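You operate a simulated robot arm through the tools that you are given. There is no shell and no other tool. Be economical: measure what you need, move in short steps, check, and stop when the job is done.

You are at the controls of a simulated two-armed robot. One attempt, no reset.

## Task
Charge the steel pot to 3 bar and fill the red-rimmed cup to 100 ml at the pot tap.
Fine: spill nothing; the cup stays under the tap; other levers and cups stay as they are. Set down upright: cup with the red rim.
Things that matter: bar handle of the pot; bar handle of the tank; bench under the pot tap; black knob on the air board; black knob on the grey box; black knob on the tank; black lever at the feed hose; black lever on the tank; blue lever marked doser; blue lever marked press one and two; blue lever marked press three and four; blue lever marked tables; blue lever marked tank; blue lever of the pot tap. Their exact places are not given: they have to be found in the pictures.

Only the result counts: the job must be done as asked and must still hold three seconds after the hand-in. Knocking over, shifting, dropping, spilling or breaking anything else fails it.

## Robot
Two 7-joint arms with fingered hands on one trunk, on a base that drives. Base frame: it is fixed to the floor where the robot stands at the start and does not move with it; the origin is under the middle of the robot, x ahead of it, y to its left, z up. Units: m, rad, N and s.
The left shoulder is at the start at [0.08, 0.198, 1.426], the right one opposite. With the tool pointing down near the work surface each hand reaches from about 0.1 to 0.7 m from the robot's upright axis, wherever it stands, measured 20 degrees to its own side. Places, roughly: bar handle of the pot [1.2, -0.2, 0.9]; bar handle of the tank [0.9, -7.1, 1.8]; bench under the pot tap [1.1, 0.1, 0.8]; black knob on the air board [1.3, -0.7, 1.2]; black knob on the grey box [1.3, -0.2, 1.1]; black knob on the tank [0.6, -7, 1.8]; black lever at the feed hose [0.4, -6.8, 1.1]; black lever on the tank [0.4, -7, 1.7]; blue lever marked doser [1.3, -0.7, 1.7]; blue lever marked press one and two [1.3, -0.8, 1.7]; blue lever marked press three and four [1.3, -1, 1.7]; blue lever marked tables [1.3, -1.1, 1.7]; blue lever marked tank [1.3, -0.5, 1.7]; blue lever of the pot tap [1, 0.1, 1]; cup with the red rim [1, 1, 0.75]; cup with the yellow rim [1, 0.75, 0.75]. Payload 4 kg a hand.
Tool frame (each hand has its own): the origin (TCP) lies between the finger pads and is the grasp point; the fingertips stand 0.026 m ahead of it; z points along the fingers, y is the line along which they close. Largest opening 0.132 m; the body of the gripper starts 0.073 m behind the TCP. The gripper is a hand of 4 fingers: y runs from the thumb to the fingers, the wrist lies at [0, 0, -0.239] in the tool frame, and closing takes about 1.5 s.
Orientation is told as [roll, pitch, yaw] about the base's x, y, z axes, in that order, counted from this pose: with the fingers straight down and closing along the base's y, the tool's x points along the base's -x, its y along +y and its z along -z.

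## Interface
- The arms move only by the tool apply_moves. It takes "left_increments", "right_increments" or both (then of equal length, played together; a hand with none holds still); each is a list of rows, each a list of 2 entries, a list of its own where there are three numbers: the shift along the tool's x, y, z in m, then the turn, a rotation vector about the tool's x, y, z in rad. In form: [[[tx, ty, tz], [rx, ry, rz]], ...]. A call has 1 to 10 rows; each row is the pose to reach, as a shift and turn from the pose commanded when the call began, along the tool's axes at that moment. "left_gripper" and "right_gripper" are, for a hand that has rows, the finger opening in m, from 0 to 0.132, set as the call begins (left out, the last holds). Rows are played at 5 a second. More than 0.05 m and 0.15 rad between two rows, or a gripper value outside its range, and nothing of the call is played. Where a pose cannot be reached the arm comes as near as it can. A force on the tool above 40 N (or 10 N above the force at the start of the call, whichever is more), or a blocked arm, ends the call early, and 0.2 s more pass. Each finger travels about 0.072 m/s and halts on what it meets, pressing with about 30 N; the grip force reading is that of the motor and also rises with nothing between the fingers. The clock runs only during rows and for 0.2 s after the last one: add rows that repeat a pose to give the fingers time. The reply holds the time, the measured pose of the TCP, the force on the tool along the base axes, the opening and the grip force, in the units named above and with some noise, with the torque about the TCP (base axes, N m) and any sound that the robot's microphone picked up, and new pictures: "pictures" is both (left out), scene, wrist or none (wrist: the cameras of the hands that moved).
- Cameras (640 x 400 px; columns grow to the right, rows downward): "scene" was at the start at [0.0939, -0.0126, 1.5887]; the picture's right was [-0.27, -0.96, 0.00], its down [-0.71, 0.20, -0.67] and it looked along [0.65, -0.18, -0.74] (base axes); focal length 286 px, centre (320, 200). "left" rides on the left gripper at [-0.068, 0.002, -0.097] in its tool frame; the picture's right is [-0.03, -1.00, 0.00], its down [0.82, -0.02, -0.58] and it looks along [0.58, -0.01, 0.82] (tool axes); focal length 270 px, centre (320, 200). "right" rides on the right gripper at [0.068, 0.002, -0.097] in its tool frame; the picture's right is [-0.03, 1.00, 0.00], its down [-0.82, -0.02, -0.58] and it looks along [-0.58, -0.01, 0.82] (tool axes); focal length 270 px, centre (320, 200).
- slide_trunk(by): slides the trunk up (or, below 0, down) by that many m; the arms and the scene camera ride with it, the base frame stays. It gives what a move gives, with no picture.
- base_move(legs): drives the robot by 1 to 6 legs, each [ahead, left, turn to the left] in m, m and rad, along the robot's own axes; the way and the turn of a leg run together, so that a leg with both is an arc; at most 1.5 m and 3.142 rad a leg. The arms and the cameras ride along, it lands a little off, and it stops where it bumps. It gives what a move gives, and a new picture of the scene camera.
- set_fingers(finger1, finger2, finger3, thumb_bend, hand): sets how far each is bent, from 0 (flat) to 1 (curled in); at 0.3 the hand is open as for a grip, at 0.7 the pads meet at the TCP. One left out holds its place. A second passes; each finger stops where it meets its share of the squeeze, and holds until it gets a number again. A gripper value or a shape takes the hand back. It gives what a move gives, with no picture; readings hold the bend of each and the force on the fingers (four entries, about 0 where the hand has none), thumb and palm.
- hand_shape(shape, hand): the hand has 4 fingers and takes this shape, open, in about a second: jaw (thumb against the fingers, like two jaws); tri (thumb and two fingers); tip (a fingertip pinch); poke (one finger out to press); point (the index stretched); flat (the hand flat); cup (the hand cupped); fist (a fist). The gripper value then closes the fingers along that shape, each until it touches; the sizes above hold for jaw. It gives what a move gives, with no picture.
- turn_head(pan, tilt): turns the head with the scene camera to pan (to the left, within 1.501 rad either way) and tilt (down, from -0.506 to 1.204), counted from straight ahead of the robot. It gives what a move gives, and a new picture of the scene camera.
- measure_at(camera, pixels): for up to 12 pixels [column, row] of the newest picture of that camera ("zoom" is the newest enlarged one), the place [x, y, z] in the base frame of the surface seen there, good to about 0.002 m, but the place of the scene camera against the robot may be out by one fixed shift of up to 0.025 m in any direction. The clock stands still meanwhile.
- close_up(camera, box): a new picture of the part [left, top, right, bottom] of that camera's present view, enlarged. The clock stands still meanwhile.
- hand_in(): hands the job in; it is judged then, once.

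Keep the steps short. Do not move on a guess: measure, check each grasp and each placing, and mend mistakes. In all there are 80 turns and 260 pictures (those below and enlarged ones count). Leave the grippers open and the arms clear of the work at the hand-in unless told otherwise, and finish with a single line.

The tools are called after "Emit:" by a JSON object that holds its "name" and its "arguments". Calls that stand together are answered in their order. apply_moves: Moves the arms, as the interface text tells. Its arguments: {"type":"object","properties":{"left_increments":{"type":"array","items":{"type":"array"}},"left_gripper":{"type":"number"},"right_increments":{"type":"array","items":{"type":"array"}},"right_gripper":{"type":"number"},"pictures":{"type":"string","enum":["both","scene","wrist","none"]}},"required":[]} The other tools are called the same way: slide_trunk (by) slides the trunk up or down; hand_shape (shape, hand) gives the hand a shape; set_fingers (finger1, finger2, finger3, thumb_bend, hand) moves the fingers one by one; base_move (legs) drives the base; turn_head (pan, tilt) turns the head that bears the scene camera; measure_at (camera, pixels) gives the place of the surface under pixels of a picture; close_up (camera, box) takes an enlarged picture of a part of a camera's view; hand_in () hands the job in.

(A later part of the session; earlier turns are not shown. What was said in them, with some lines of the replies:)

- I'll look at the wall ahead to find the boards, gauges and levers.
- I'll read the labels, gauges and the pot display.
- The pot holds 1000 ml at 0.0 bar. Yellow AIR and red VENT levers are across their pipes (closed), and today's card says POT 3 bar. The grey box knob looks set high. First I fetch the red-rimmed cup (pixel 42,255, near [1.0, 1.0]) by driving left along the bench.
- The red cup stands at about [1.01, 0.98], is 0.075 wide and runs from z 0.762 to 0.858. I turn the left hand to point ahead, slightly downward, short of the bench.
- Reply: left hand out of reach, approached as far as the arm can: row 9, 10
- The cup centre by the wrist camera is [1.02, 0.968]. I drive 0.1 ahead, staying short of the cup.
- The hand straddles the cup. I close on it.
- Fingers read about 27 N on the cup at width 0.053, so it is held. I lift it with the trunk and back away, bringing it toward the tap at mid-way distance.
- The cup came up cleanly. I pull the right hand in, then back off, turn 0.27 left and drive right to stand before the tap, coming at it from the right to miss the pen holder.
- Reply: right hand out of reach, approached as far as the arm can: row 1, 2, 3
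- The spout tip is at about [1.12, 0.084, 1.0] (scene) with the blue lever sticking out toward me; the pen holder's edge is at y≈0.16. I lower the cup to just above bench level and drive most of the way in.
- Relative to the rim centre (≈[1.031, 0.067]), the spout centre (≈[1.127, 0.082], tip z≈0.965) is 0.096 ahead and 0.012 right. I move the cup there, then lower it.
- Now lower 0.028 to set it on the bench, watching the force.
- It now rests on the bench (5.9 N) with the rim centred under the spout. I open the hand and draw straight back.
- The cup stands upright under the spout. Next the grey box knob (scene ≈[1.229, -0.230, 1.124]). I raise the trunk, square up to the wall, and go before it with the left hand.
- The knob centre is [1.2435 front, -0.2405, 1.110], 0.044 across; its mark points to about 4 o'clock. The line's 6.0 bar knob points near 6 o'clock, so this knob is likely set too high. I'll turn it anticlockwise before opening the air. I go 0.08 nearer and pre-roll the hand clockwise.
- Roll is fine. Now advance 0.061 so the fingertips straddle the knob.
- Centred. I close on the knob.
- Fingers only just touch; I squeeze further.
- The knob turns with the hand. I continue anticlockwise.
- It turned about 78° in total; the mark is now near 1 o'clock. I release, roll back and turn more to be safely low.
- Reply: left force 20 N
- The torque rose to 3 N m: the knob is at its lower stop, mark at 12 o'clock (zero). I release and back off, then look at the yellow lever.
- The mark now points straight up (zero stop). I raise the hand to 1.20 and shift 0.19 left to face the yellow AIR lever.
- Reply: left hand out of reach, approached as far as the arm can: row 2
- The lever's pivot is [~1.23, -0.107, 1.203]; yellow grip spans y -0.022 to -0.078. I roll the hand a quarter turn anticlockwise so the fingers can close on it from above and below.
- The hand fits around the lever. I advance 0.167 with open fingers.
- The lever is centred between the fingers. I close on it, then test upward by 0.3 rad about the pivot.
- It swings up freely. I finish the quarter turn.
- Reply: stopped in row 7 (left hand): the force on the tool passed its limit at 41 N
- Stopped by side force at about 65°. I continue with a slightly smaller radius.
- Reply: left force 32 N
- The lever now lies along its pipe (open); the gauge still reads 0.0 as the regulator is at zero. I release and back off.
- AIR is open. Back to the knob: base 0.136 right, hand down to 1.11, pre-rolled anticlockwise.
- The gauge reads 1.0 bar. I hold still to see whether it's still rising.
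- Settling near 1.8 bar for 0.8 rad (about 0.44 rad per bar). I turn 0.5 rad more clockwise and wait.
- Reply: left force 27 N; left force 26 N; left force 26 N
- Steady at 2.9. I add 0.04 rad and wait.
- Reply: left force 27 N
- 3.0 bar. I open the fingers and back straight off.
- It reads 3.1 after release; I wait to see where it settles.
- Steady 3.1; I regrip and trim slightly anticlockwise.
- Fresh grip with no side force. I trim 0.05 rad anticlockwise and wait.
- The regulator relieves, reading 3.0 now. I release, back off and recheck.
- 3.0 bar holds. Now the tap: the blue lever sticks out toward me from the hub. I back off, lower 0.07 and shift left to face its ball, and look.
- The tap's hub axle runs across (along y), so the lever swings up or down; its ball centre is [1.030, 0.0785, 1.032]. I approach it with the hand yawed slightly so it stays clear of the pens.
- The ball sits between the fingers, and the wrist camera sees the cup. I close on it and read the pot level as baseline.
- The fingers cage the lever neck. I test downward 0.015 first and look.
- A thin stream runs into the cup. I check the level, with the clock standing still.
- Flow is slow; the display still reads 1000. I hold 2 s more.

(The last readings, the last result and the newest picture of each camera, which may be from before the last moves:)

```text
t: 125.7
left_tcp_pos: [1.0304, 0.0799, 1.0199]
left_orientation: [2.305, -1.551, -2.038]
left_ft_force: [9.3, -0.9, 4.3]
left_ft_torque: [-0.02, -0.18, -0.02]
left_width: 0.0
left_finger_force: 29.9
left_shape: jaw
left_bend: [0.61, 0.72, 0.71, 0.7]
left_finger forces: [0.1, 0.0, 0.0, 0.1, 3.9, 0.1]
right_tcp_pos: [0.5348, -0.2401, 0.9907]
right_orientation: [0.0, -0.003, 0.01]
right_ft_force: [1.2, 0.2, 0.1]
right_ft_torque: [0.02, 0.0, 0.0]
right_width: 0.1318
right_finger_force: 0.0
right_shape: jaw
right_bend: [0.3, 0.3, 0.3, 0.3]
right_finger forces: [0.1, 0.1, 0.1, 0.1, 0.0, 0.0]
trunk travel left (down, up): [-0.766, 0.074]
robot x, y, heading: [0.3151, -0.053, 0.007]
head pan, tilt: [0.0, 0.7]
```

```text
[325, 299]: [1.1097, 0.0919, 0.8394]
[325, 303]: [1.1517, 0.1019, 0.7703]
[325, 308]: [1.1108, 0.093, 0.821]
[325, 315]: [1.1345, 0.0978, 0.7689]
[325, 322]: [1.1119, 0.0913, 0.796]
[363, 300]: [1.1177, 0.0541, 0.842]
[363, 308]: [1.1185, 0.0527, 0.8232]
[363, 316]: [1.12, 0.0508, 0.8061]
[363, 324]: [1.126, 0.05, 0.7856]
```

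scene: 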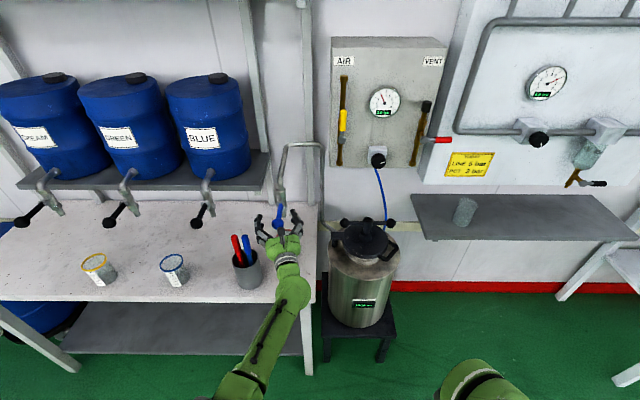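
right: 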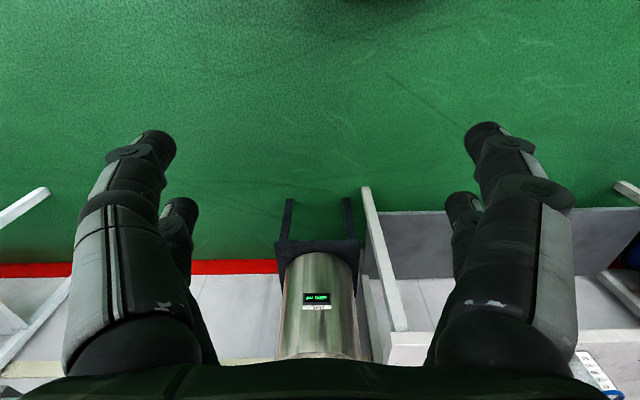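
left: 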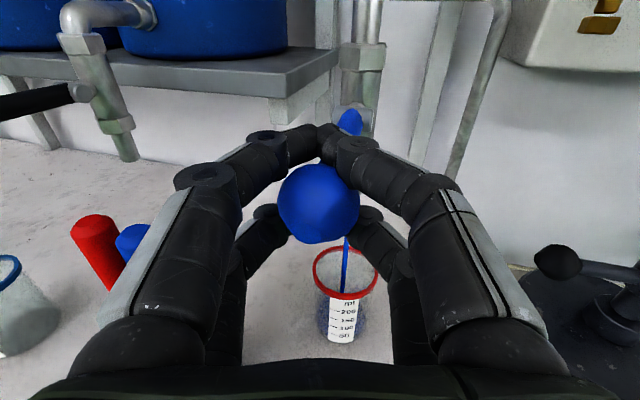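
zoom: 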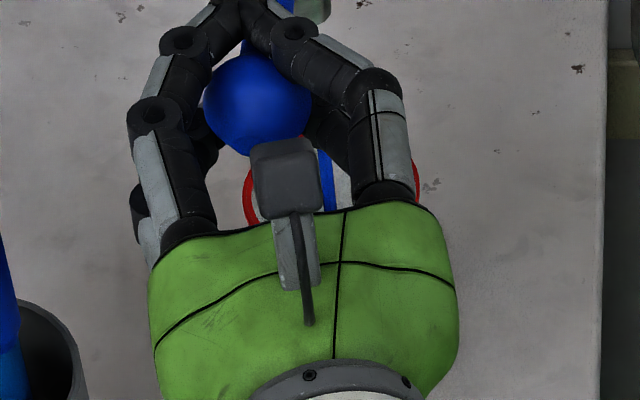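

The liquid surface shows near z 0.770, just above the cup bottom. I open slightly more and watch.

Emit:
{"name": "apply_moves", "arguments": {"left_increments": [[[0.004, 0, 0], [0, 0, 0]], [[0.004, 0, 0], [0, 0, 0]], [[0.004, 0, 0], [0, 0, 0]], [[0.004, 0, 0], [0, 0, 0]], [[0.004, 0, 0], [0, 0, 0]], [[0.004, 0, 0], [0, 0, 0]], [[0.004, 0, 0], [0, 0, 0]], [[0.004, 0, 0], [0, 0, 0]]], "pictures": "wrist"}}

Emit:
{"name": "measure_at", "arguments": {"camera": "left", "pixels": [[324, 300], [325, 303], [325, 306], [325, 309], [325, 312], [325, 315], [325, 318], [325, 322], [326, 326], [326, 330]]}}

Emit:
{"name": "close_up", "arguments": {"camera": "scene", "box": [335, 290, 395, 320]}}

Emit:
{"name": "close_up", "arguments": {"camera": "left", "box": [300, 230, 390, 350]}}

```text
t: 127.5
left_tcp_pos: [1.0313, 0.0796, 1.0156]
left_orientation: [2.313, -1.552, -2.044]
left_ft_force: [9.8, -0.5, 7.1]
left_ft_torque: [0.0, -0.23, -0.03]
left_width: 0.0002
left_finger_force: 30.0
left_shape: jaw
left_bend: [0.61, 0.72, 0.71, 0.7]
left_finger forces: [0.0, 0.0, 0.0, 0.1, 4.6, 0.0]
right_tcp_pos: [0.5346, -0.2409, 0.9916]
right_orientation: [0.001, -0.003, 0.011]
right_ft_force: [-0.1, 0.2, -0.2]
right_ft_torque: [0.02, -0.01, -0.03]
right_width: 0.1317
right_finger_force: 0.0
right_shape: jaw
right_bend: [0.3, 0.3, 0.3, 0.3]
right_finger forces: [0.0, 0.0, 0.0, 0.1, 0.0, 0.0]
trunk travel left (down, up): [-0.766, 0.074]
robot x, y, heading: [0.3134, -0.0553, 0.009]
head pan, tilt: [0.0, 0.7]
```

left: 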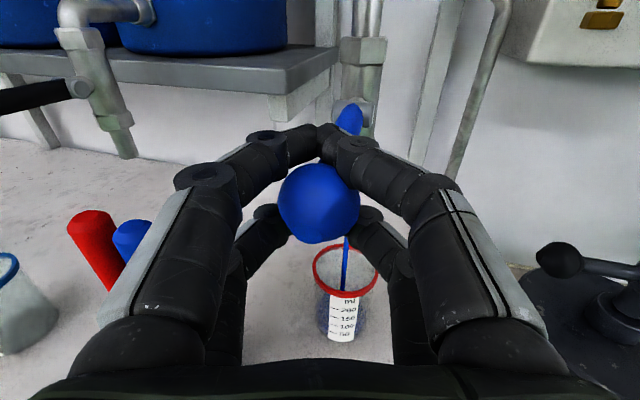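

```text
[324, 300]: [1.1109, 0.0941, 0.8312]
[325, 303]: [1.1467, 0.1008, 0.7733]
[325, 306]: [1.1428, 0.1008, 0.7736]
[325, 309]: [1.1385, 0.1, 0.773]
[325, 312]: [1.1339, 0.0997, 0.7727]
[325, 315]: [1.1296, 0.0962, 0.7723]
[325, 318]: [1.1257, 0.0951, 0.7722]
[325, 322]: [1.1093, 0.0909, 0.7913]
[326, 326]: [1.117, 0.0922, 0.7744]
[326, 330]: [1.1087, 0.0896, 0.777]
```

```text
10.67 times, centred on (365, 305) of scene
```

zoom: 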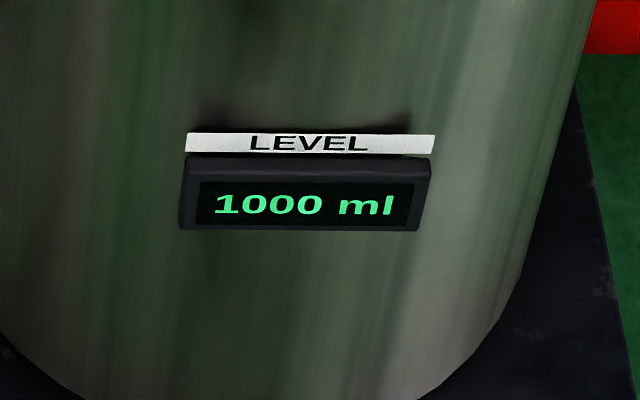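

```text
3.33 times, centred on (345, 290) of left
```

zoom: 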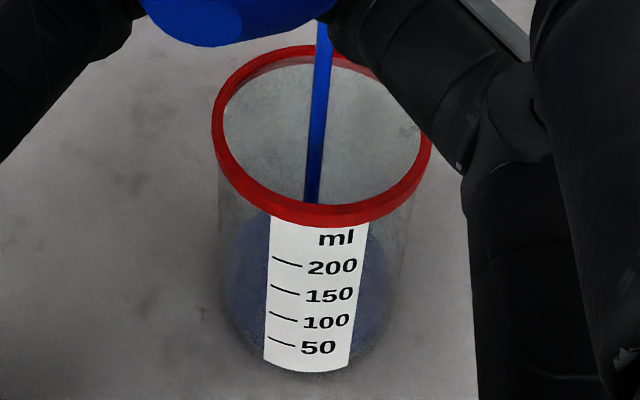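

The surface rose from 0.770 to 0.773. I measure the heights of the scale marks to know the 100 ml height.

Emit:
{"name": "measure_at", "arguments": {"camera": "zoom", "pixels": [[282, 341], [282, 316], [282, 289], [282, 261], [300, 230], [300, 366], [300, 372], [330, 215]]}}

Emit:
{"name": "measure_at", "arguments": {"camera": "zoom", "pixels": [[250, 260], [250, 280], [250, 300], [245, 320], [380, 280], [380, 300], [385, 270]]}}

```text
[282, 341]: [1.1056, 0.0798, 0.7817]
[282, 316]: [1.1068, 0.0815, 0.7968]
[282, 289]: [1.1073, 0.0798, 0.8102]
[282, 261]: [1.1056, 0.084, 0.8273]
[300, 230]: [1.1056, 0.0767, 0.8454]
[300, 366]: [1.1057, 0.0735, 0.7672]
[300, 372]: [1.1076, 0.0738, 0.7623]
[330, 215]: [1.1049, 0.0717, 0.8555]
```

```text
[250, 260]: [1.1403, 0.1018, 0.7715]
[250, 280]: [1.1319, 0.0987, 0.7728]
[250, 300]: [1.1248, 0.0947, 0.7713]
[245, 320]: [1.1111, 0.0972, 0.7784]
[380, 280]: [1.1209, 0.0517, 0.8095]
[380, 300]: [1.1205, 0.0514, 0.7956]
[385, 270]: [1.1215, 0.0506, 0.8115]
```

Marks: 50 ml at z 0.782, 100 ml at 0.797, about 3.3 ml per mm; now about 20 ml, flowing near 5 ml/s. I hold about 4.5 s and measure again.

Emit:
{"name": "apply_moves", "arguments": {"left_increments": [[[0, 0, 0], [0, 0, 0]], [[0, 0, 0], [0, 0, 0]], [[0, 0, 0], [0, 0, 0]], [[0, 0, 0], [0, 0, 0]], [[0, 0, 0], [0, 0, 0]], [[0, 0, 0], [0, 0, 0]], [[0, 0, 0], [0, 0, 0]], [[0, 0, 0], [0, 0, 0]], [[0, 0, 0], [0, 0, 0]], [[0, 0, 0], [0, 0, 0]]], "pictures": "none"}}

Emit:
{"name": "apply_moves", "arguments": {"left_increments": [[[0, 0, 0], [0, 0, 0]], [[0, 0, 0], [0, 0, 0]], [[0, 0, 0], [0, 0, 0]], [[0, 0, 0], [0, 0, 0]], [[0, 0, 0], [0, 0, 0]], [[0, 0, 0], [0, 0, 0]], [[0, 0, 0], [0, 0, 0]], [[0, 0, 0], [0, 0, 0]], [[0, 0, 0], [0, 0, 0]], [[0, 0, 0], [0, 0, 0]]], "pictures": "wrist"}}

Emit:
{"name": "measure_at", "arguments": {"camera": "left", "pixels": [[325, 299], [325, 303], [325, 306], [325, 309], [325, 312], [325, 315], [325, 318], [325, 322], [326, 326], [326, 330], [322, 306], [322, 312]]}}

Emit:
{"name": "close_up", "arguments": {"camera": "left", "box": [300, 230, 390, 350]}}

Emit:
{"name": "close_up", "arguments": {"camera": "scene", "box": [335, 290, 395, 320]}}

```text
t: 129.7
left_tcp_pos: [1.031, 0.0789, 1.0157]
left_orientation: [2.31, -1.553, -2.045]
left_ft_force: [8.9, -1.5, 5.5]
left_ft_torque: [-0.05, -0.18, -0.03]
left_width: 0.0
left_finger_force: 30.2
left_shape: jaw
left_bend: [0.61, 0.72, 0.71, 0.7]
left_finger forces: [0.1, 0.0, 0.0, 0.0, 4.8, 0.1]
right_tcp_pos: [0.5337, -0.2393, 0.9912]
right_orientation: [-0.001, -0.004, 0.009]
right_ft_force: [0.3, 0.2, 0.0]
right_ft_torque: [-0.01, 0.01, 0.04]
right_width: 0.132
right_finger_force: 0.0
right_shape: jaw
right_bend: [0.3, 0.3, 0.3, 0.3]
right_finger forces: [0.1, 0.0, 0.1, 0.0, 0.1, 0.0]
trunk travel left (down, up): [-0.766, 0.074]
robot x, y, heading: [0.3141, -0.0487, 0.014]
head pan, tilt: [0.0, 0.7]
```

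```text
t: 131.8
left_tcp_pos: [1.0304, 0.0796, 1.0163]
left_orientation: [2.308, -1.553, -2.045]
left_ft_force: [9.6, -1.7, 7.2]
left_ft_torque: [-0.03, -0.19, -0.05]
left_width: 0.0
left_finger_force: 30.3
left_shape: jaw
left_bend: [0.61, 0.72, 0.71, 0.7]
left_finger forces: [0.0, 0.1, 0.1, 0.0, 4.7, 0.0]
right_tcp_pos: [0.5343, -0.2415, 0.9918]
right_orientation: [-0.002, -0.003, 0.009]
right_ft_force: [0.0, -0.3, -0.4]
right_ft_torque: [0.01, 0.0, 0.01]
right_width: 0.1315
right_finger_force: 0.3
right_shape: jaw
right_bend: [0.3, 0.3, 0.3, 0.3]
right_finger forces: [0.1, 0.1, 0.0, 0.0, 0.0, 0.0]
trunk travel left (down, up): [-0.766, 0.074]
robot x, y, heading: [0.3198, -0.0494, 0.009]
head pan, tilt: [0.0, 0.7]
```

left: 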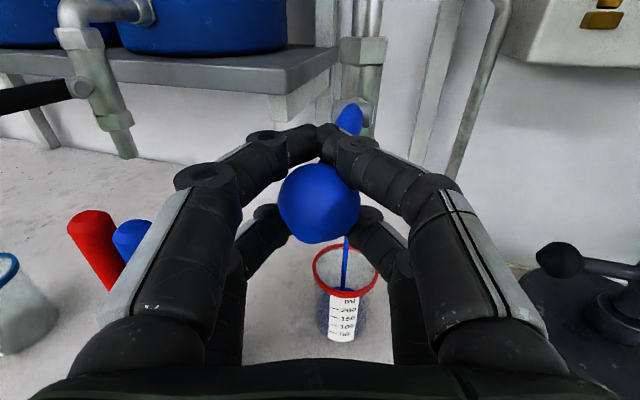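

```text
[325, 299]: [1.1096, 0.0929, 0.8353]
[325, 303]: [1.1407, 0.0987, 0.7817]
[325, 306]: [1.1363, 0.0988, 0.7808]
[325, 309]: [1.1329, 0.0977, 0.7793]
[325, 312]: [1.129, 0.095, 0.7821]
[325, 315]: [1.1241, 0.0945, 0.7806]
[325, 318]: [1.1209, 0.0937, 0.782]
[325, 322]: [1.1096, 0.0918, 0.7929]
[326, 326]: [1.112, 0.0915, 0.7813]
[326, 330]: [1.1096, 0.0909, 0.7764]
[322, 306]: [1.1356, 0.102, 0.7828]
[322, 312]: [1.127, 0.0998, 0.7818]
```

```text
3.33 times, centred on (345, 290) of left
```

zoom: 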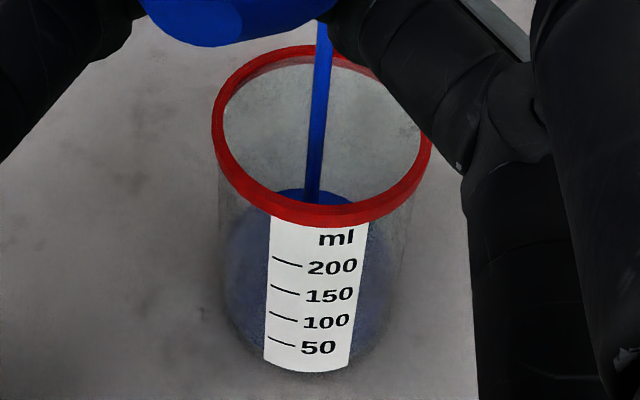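

```text
10.67 times, centred on (365, 305) of scene
```

zoom: 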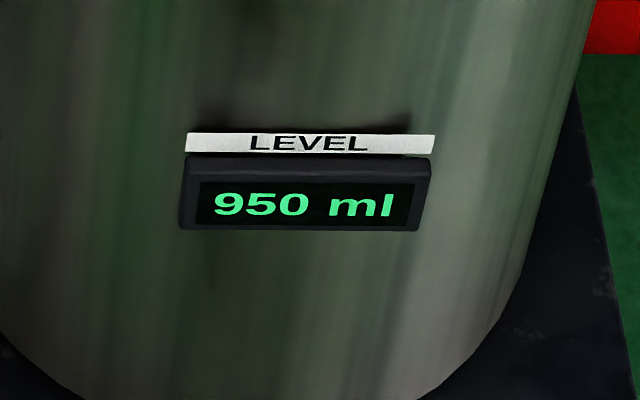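

About 48 ml (surface 0.7813, pot 950 in 50-ml steps), rate ~6.7 ml/s. Another 4.3 s brings it to about 78.

Emit:
{"name": "apply_moves", "arguments": {"left_increments": [[[0, 0, 0], [0, 0, 0]], [[0, 0, 0], [0, 0, 0]], [[0, 0, 0], [0, 0, 0]], [[0, 0, 0], [0, 0, 0]], [[0, 0, 0], [0, 0, 0]], [[0, 0, 0], [0, 0, 0]], [[0, 0, 0], [0, 0, 0]], [[0, 0, 0], [0, 0, 0]], [[0, 0, 0], [0, 0, 0]], [[0, 0, 0], [0, 0, 0]]], "pictures": "none"}}

Emit:
{"name": "apply_moves", "arguments": {"left_increments": [[[0, 0, 0], [0, 0, 0]], [[0, 0, 0], [0, 0, 0]], [[0, 0, 0], [0, 0, 0]], [[0, 0, 0], [0, 0, 0]], [[0, 0, 0], [0, 0, 0]], [[0, 0, 0], [0, 0, 0]], [[0, 0, 0], [0, 0, 0]], [[0, 0, 0], [0, 0, 0]], [[0, 0, 0], [0, 0, 0]]], "pictures": "wrist"}}

Emit:
{"name": "measure_at", "arguments": {"camera": "left", "pixels": [[325, 299], [325, 303], [325, 306], [325, 309], [325, 312], [325, 315], [325, 318], [326, 321], [333, 288], [336, 290], [322, 306], [322, 312]]}}

Emit:
{"name": "close_up", "arguments": {"camera": "left", "box": [300, 230, 390, 350]}}

```text
t: 134.1
left_tcp_pos: [1.0301, 0.0797, 1.0157]
left_orientation: [2.309, -1.551, -2.044]
left_ft_force: [8.2, -1.4, 6.1]
left_ft_torque: [-0.02, -0.22, -0.03]
left_width: 0.0
left_finger_force: 30.3
left_shape: jaw
left_bend: [0.61, 0.72, 0.71, 0.7]
left_finger forces: [0.0, 0.0, 0.0, 0.0, 4.8, 0.0]
right_tcp_pos: [0.5349, -0.2415, 0.9916]
right_orientation: [0.0, -0.002, 0.01]
right_ft_force: [0.2, 0.9, 0.3]
right_ft_torque: [0.01, 0.02, 0.01]
right_width: 0.1319
right_finger_force: 0.1
right_shape: jaw
right_bend: [0.3, 0.3, 0.3, 0.3]
right_finger forces: [0.0, 0.0, 0.0, 0.0, 0.0, 0.0]
trunk travel left (down, up): [-0.766, 0.074]
robot x, y, heading: [0.3155, -0.0521, 0.009]
head pan, tilt: [0.0, 0.7]
```

```text
t: 136.1
left_tcp_pos: [1.0301, 0.0796, 1.0164]
left_orientation: [2.309, -1.551, -2.044]
left_ft_force: [9.9, -0.6, 6.5]
left_ft_torque: [-0.03, -0.19, -0.05]
left_width: 0.0
left_finger_force: 29.7
left_shape: jaw
left_bend: [0.61, 0.72, 0.71, 0.7]
left_finger forces: [0.1, 0.0, 0.0, 0.0, 4.8, 0.1]
right_tcp_pos: [0.5343, -0.2409, 0.9918]
right_orientation: [0.0, -0.004, 0.011]
right_ft_force: [-0.2, 0.3, -0.3]
right_ft_torque: [0.01, -0.03, 0.0]
right_width: 0.1319
right_finger_force: 0.0
right_shape: jaw
right_bend: [0.3, 0.3, 0.3, 0.3]
right_finger forces: [0.0, 0.1, 0.0, 0.0, 0.0, 0.0]
trunk travel left (down, up): [-0.766, 0.074]
robot x, y, heading: [0.3159, -0.0528, 0.007]
head pan, tilt: [0.0, 0.7]
```

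left: 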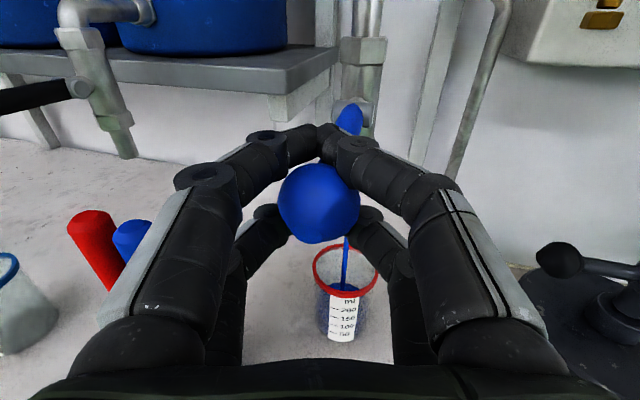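

```text
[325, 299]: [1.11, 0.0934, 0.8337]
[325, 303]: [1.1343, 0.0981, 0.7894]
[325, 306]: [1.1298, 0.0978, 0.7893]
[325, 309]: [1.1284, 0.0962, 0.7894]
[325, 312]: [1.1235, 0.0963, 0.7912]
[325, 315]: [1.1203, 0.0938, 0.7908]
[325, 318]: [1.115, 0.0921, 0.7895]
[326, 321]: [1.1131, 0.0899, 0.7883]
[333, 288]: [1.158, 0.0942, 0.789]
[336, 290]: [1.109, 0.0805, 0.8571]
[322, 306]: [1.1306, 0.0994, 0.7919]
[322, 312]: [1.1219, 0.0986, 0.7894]
```

```text
3.33 times, centred on (345, 290) of left
```

zoom: 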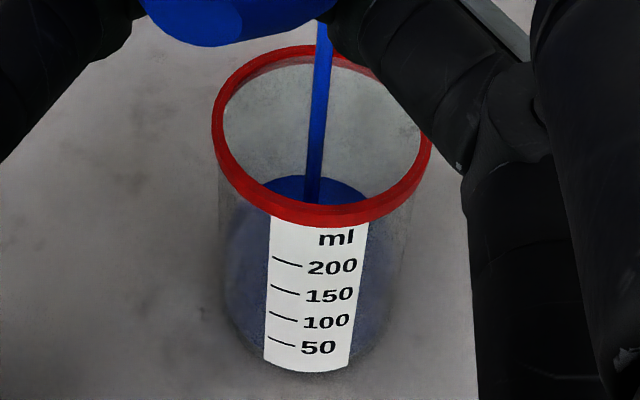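

Surface 0.7897, so about 77 ml at 6.5 ml/s. I hold 1.6 s more (to ~88), and measure.

Emit:
{"name": "apply_moves", "arguments": {"left_increments": [[[0, 0, 0], [0, 0, 0]], [[0, 0, 0], [0, 0, 0]], [[0, 0, 0], [0, 0, 0]], [[0, 0, 0], [0, 0, 0]], [[0, 0, 0], [0, 0, 0]], [[0, 0, 0], [0, 0, 0]], [[0, 0, 0], [0, 0, 0]]], "pictures": "wrist"}}

Emit:
{"name": "measure_at", "arguments": {"camera": "left", "pixels": [[325, 303], [325, 306], [325, 308], [325, 310], [325, 312], [325, 315], [323, 303], [323, 306], [323, 308], [322, 310], [322, 312], [333, 286]]}}

Emit:
{"name": "close_up", "arguments": {"camera": "left", "box": [315, 265, 375, 350]}}

```text
t: 137.7
left_tcp_pos: [1.0309, 0.0805, 1.0159]
left_orientation: [2.309, -1.552, -2.042]
left_ft_force: [9.5, -1.6, 6.5]
left_ft_torque: [-0.01, -0.17, -0.06]
left_width: 0.0
left_finger_force: 30.5
left_shape: jaw
left_bend: [0.61, 0.72, 0.71, 0.7]
left_finger forces: [0.0, 0.0, 0.0, 0.1, 4.8, 0.0]
right_tcp_pos: [0.5347, -0.2404, 0.9911]
right_orientation: [0.0, -0.003, 0.01]
right_ft_force: [-0.4, 0.0, -0.2]
right_ft_torque: [0.01, -0.01, -0.04]
right_width: 0.1318
right_finger_force: 0.1
right_shape: jaw
right_bend: [0.3, 0.3, 0.3, 0.3]
right_finger forces: [0.0, 0.0, 0.0, 0.1, 0.0, 0.1]
trunk travel left (down, up): [-0.766, 0.074]
robot x, y, heading: [0.3189, -0.0539, 0.014]
head pan, tilt: [0.0, 0.7]
```

left: 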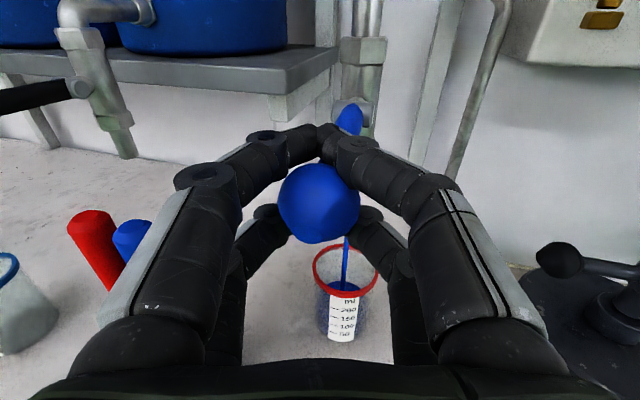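

```text
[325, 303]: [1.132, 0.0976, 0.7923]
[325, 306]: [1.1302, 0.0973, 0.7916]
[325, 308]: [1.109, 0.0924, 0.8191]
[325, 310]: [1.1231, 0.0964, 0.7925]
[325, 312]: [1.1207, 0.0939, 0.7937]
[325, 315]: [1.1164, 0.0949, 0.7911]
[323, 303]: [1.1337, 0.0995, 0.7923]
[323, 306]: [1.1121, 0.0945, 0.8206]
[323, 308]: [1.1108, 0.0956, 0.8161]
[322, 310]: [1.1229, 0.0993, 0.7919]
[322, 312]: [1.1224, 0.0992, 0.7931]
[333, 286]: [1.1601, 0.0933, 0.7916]
```

```text
4.71 times, centred on (345, 308) of left
```

zoom: 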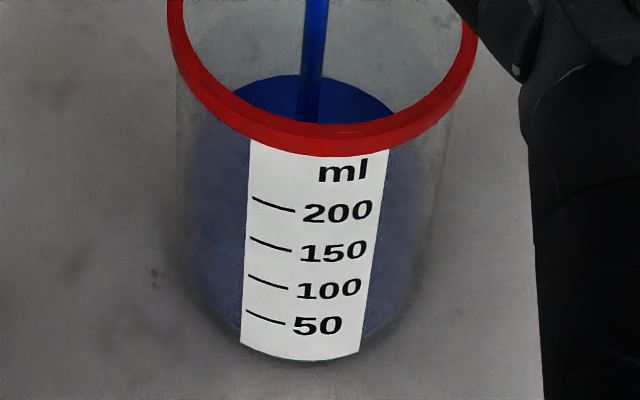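

Emit:
{"name": "measure_at", "arguments": {"camera": "zoom", "pixels": [[262, 318], [280, 323], [265, 281], [283, 286], [267, 243], [285, 249], [268, 204], [287, 209]]}}

```text
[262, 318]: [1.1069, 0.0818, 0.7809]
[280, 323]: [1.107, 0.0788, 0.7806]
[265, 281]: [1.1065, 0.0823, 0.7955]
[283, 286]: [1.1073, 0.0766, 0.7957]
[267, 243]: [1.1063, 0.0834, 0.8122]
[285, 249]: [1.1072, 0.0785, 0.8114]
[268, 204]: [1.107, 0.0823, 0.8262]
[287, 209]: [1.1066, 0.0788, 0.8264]
```

About 87 ml. I hold 1.6 s more and then lift the lever back up to close in the same call.

Emit:
{"name": "apply_moves", "arguments": {"left_increments": [[[0, 0, 0], [0, 0, 0]], [[0, 0, 0], [0, 0, 0]], [[0, 0, 0], [0, 0, 0]], [[0, 0, 0], [0, 0, 0]], [[0, 0, 0], [0, 0, 0]], [[0, 0, 0], [0, 0, 0]], [[0, 0, 0], [0, 0, 0]], [[0, 0, 0], [0, 0, 0]], [[-0.012, 0, 0], [0, 0, 0]], [[-0.023, 0, 0], [0, 0, 0]]], "pictures": "wrist"}}

Emit:
{"name": "close_up", "arguments": {"camera": "left", "box": [300, 230, 390, 350]}}

Emit:
{"name": "measure_at", "arguments": {"camera": "left", "pixels": [[326, 314], [326, 317], [326, 319], [326, 321], [326, 323], [326, 325], [324, 314], [324, 317], [324, 319], [323, 321], [323, 323], [333, 295]]}}

```text
t: 139.8
left_tcp_pos: [1.0312, 0.0798, 1.0326]
left_orientation: [1.727, -1.552, -1.461]
left_ft_force: [-0.7, -1.4, -11.0]
left_ft_torque: [-0.02, 0.11, -0.01]
left_width: 0.0
left_finger_force: 29.9
left_shape: jaw
left_bend: [0.61, 0.72, 0.72, 0.7]
left_finger forces: [0.1, 0.1, 0.0, 0.0, 1.5, 0.0]
right_tcp_pos: [0.5367, -0.2403, 0.9911]
right_orientation: [0.001, -0.001, 0.011]
right_ft_force: [0.7, 0.3, -1.3]
right_ft_torque: [-0.02, -0.01, 0.03]
right_width: 0.1318
right_finger_force: 0.0
right_shape: jaw
right_bend: [0.3, 0.3, 0.3, 0.3]
right_finger forces: [0.1, 0.1, 0.0, 0.0, 0.0, 0.0]
trunk travel left (down, up): [-0.766, 0.074]
robot x, y, heading: [0.3181, -0.0493, 0.01]
head pan, tilt: [0.0, 0.7]
```

left: 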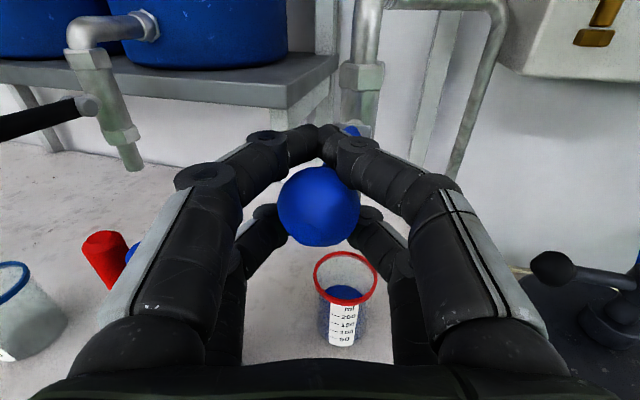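

```text
3.33 times, centred on (345, 290) of left
```

zoom: 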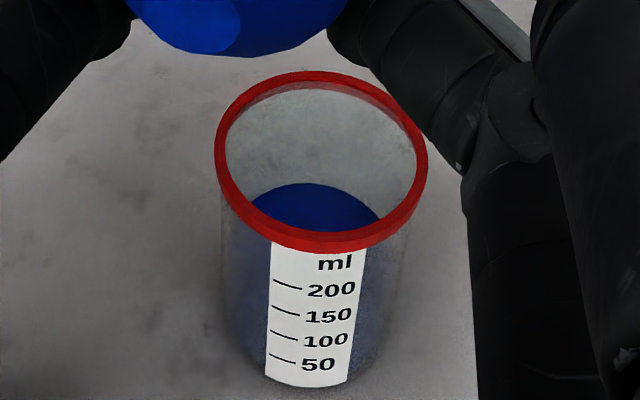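

```text
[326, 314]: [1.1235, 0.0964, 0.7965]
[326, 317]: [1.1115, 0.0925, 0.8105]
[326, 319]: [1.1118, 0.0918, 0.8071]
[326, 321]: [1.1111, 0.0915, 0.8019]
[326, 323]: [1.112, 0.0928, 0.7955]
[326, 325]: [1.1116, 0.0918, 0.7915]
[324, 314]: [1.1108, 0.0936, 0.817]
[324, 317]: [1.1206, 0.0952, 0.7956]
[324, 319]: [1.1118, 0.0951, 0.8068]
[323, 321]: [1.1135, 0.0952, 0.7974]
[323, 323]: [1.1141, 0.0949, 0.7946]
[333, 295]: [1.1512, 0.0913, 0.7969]
```

The stream stopped. I measure the open liquid surface and marks from this same view.

Emit:
{"name": "measure_at", "arguments": {"camera": "zoom", "pixels": [[300, 195], [320, 195], [340, 195], [300, 208], [320, 210], [340, 210], [320, 222], [345, 222], [283, 210], [310, 218], [330, 203], [360, 215]]}}

Emit:
{"name": "measure_at", "arguments": {"camera": "zoom", "pixels": [[278, 356], [290, 360], [280, 333], [290, 337], [280, 307], [292, 312], [282, 283], [294, 287]]}}

Emit:
{"name": "close_up", "arguments": {"camera": "scene", "box": [335, 290, 395, 320]}}

Emit:
{"name": "close_up", "arguments": {"camera": "scene", "box": [350, 70, 430, 130]}}

```text
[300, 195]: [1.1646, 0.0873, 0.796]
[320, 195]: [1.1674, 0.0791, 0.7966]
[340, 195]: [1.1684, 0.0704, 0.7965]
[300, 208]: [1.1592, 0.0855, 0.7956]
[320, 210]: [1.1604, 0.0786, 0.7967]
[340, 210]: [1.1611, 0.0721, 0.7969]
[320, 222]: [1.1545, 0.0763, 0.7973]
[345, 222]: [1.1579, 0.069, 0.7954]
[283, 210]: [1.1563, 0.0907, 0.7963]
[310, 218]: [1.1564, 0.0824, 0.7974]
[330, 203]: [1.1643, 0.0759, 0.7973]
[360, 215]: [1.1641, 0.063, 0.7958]
```

```text
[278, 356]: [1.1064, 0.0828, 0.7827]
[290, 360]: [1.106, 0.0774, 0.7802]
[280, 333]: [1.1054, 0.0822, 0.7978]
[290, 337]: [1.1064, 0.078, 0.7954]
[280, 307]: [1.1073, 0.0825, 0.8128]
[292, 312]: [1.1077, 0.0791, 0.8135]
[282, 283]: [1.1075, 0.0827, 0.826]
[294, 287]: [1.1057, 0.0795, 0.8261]
```

```text
10.67 times, centred on (365, 305) of scene
```

zoom: 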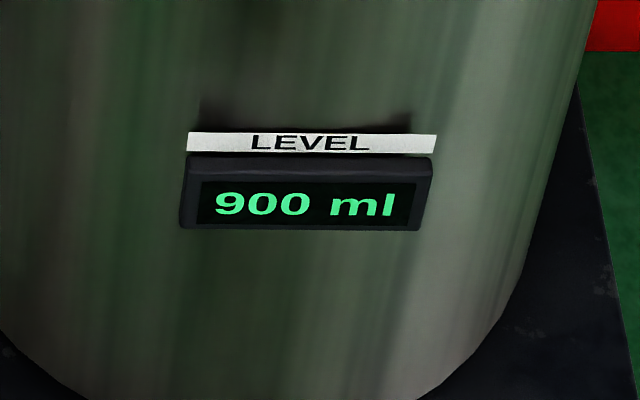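

```text
6.67 times, centred on (390, 100) of scene
```

zoom: 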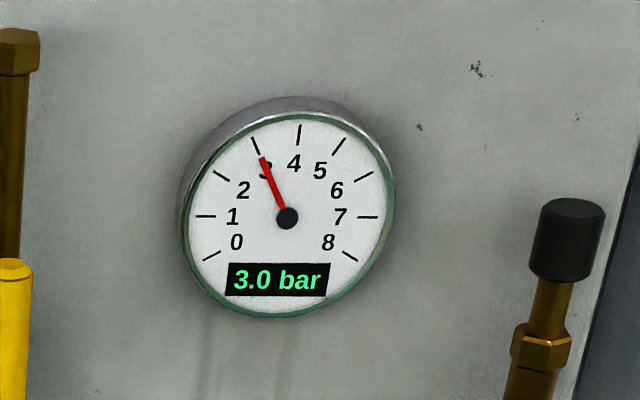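

Surface 0.7965 against the 100 mark at ~0.7965; the pot reads 900 ml and 3.0 bar. I open the fingers and retreat straight back.

Emit:
{"name": "apply_moves", "arguments": {"left_increments": [[[0, 0, 0], [0, 0, 0]], [[0, 0, 0], [0, 0, 0]], [[0, 0, 0], [0, 0, 0]], [[0, 0, 0], [0, 0, 0]], [[0, 0, 0], [0, 0, 0]], [[0, 0, 0], [0, 0, 0]]], "left_gripper": 0.085, "pictures": "wrist"}}

```text
t: 141.2
left_tcp_pos: [1.031, 0.0807, 1.0402]
left_orientation: [2.325, -1.552, -2.063]
left_ft_force: [0.0, -0.2, -0.1]
left_ft_torque: [-0.02, -0.01, -0.04]
left_width: 0.0844
left_finger_force: 0.0
left_shape: jaw
left_bend: [0.7, 0.7, 0.7, 0.65]
left_finger forces: [0.1, 0.1, 0.0, 0.0, 0.0, 0.1]
right_tcp_pos: [0.5336, -0.2408, 0.9914]
right_orientation: [0.0, -0.004, 0.009]
right_ft_force: [0.5, 0.9, 0.4]
right_ft_torque: [-0.03, -0.02, -0.01]
right_width: 0.1322
right_finger_force: 0.1
right_shape: jaw
right_bend: [0.3, 0.3, 0.3, 0.3]
right_finger forces: [0.0, 0.0, 0.1, 0.0, 0.1, 0.1]
trunk travel left (down, up): [-0.766, 0.074]
robot x, y, heading: [0.3185, -0.0515, 0.013]
head pan, tilt: [0.0, 0.7]
```

left: 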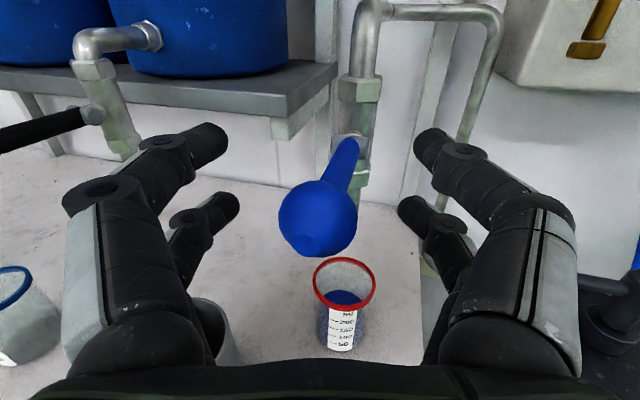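

No stream. I drive straight back and check everything.

Emit:
{"name": "base_move", "arguments": {"legs": [[-0.25, 0, 0]]}}

Emit:
{"name": "apply_moves", "arguments": {"left_increments": [[[0, 0, 0], [0, 0, 0]], [[0, 0, 0], [0, 0, 0]], [[0, 0, 0], [0, 0, 0]], [[0, 0, 0], [0, 0, 0]], [[0, 0, 0], [0, 0, 0]]], "left_gripper": 0.132, "pictures": "both"}}

Emit:
{"name": "close_up", "arguments": {"camera": "scene", "box": [240, 130, 380, 270]}}

Emit:
{"name": "close_up", "arguments": {"camera": "scene", "box": [320, 60, 460, 200]}}

```text
t: 143.1
left_tcp_pos: [0.7843, 0.0783, 1.037]
left_orientation: [2.205, -1.554, -1.94]
left_ft_force: [-0.4, -0.2, 0.3]
left_ft_torque: [-0.01, -0.01, 0.01]
left_width: 0.0845
left_finger_force: 0.0
left_shape: jaw
left_bend: [0.7, 0.7, 0.7, 0.65]
left_finger forces: [0.1, 0.0, 0.0, 0.0, 0.1, 0.0]
right_tcp_pos: [0.2872, -0.2441, 0.9902]
right_orientation: [-0.001, -0.002, 0.01]
right_ft_force: [-0.7, 0.2, -0.1]
right_ft_torque: [0.0, 0.02, -0.01]
right_width: 0.1318
right_finger_force: 0.1
right_shape: jaw
right_bend: [0.3, 0.3, 0.3, 0.3]
right_finger forces: [0.0, 0.0, 0.0, 0.0, 0.0, 0.1]
trunk travel left (down, up): [-0.766, 0.074]
robot x, y, heading: [0.0655, -0.0573, 0.011]
head pan, tilt: [0.0, 0.7]
```

scene: 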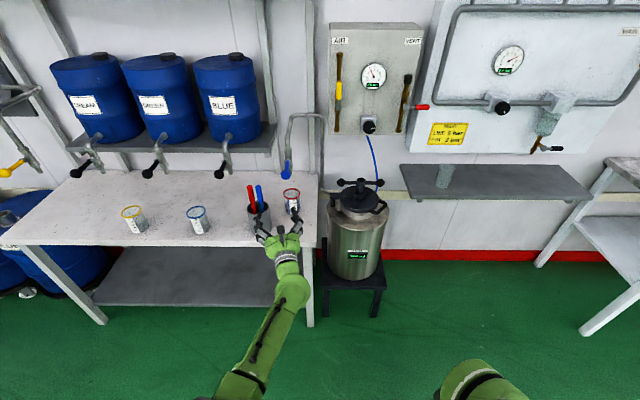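

```text
t: 144.3
left_tcp_pos: [0.7823, 0.0785, 1.0395]
left_orientation: [2.301, -1.552, -2.036]
left_ft_force: [-0.3, 1.0, -0.2]
left_ft_torque: [-0.01, 0.02, 0.01]
left_width: 0.1321
left_finger_force: 0.2
left_shape: jaw
left_bend: [0.3, 0.3, 0.3, 0.3]
left_finger forces: [0.1, 0.1, 0.1, 0.0, 0.0, 0.1]
right_tcp_pos: [0.2856, -0.2431, 0.9914]
right_orientation: [0.0, -0.004, 0.01]
right_ft_force: [0.2, -0.1, -0.2]
right_ft_torque: [-0.01, 0.01, -0.01]
right_width: 0.1321
right_finger_force: 0.0
right_shape: jaw
right_bend: [0.3, 0.3, 0.3, 0.3]
right_finger forces: [0.1, 0.0, 0.1, 0.0, 0.1, 0.0]
trunk travel left (down, up): [-0.766, 0.074]
robot x, y, heading: [0.0675, -0.0529, 0.007]
head pan, tilt: [0.0, 0.7]
```

scene: 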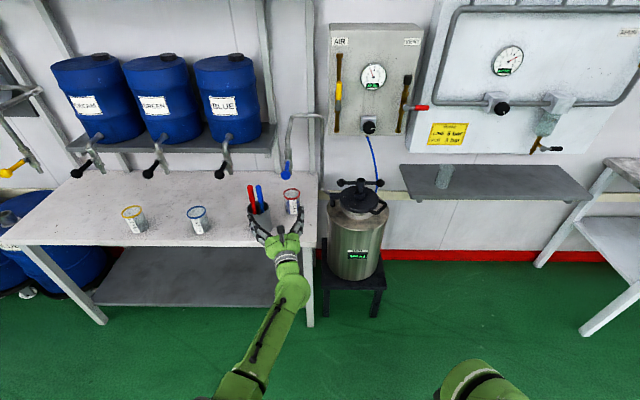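
left: 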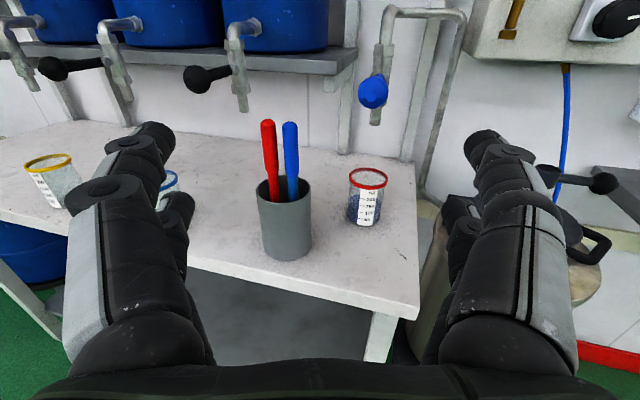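

```text
2.86 times, centred on (310, 200) of scene
```

zoom: 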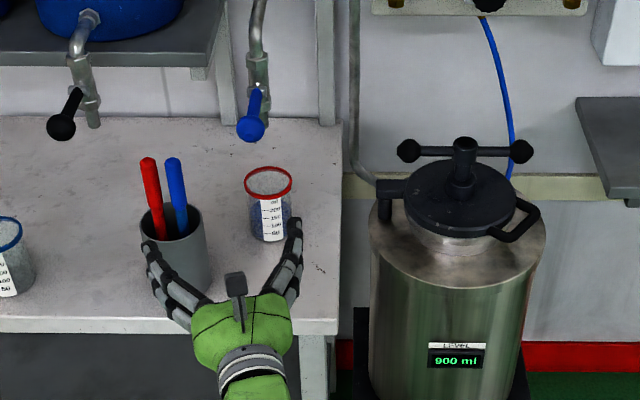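

```text
2.86 times, centred on (390, 130) of scene
```

zoom: 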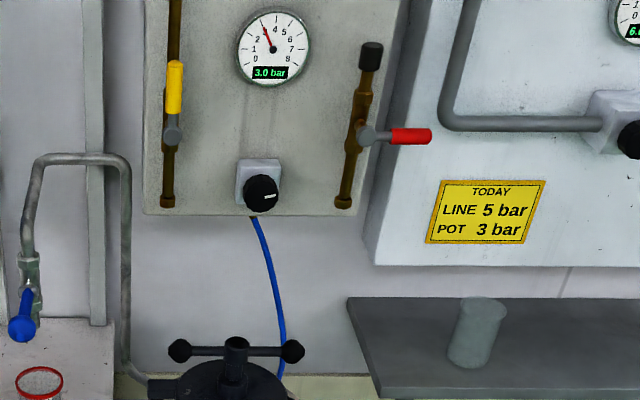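

The cup stands upright under the closed tap and the gauge reads 3.0 bar. The pot reads 900 ml, nothing is spilled, and the hands are open and clear. I hand in.

Emit:
{"name": "hand_in", "arguments": {}}

```text
The job is handed in.
```

The pot is charged to 3.0 bar, the red-rimmed cup stands upright under the closed tap with about 100 ml in it, nothing was spilled, the yellow AIR lever was left open to hold the pressure, and the job is handed in.
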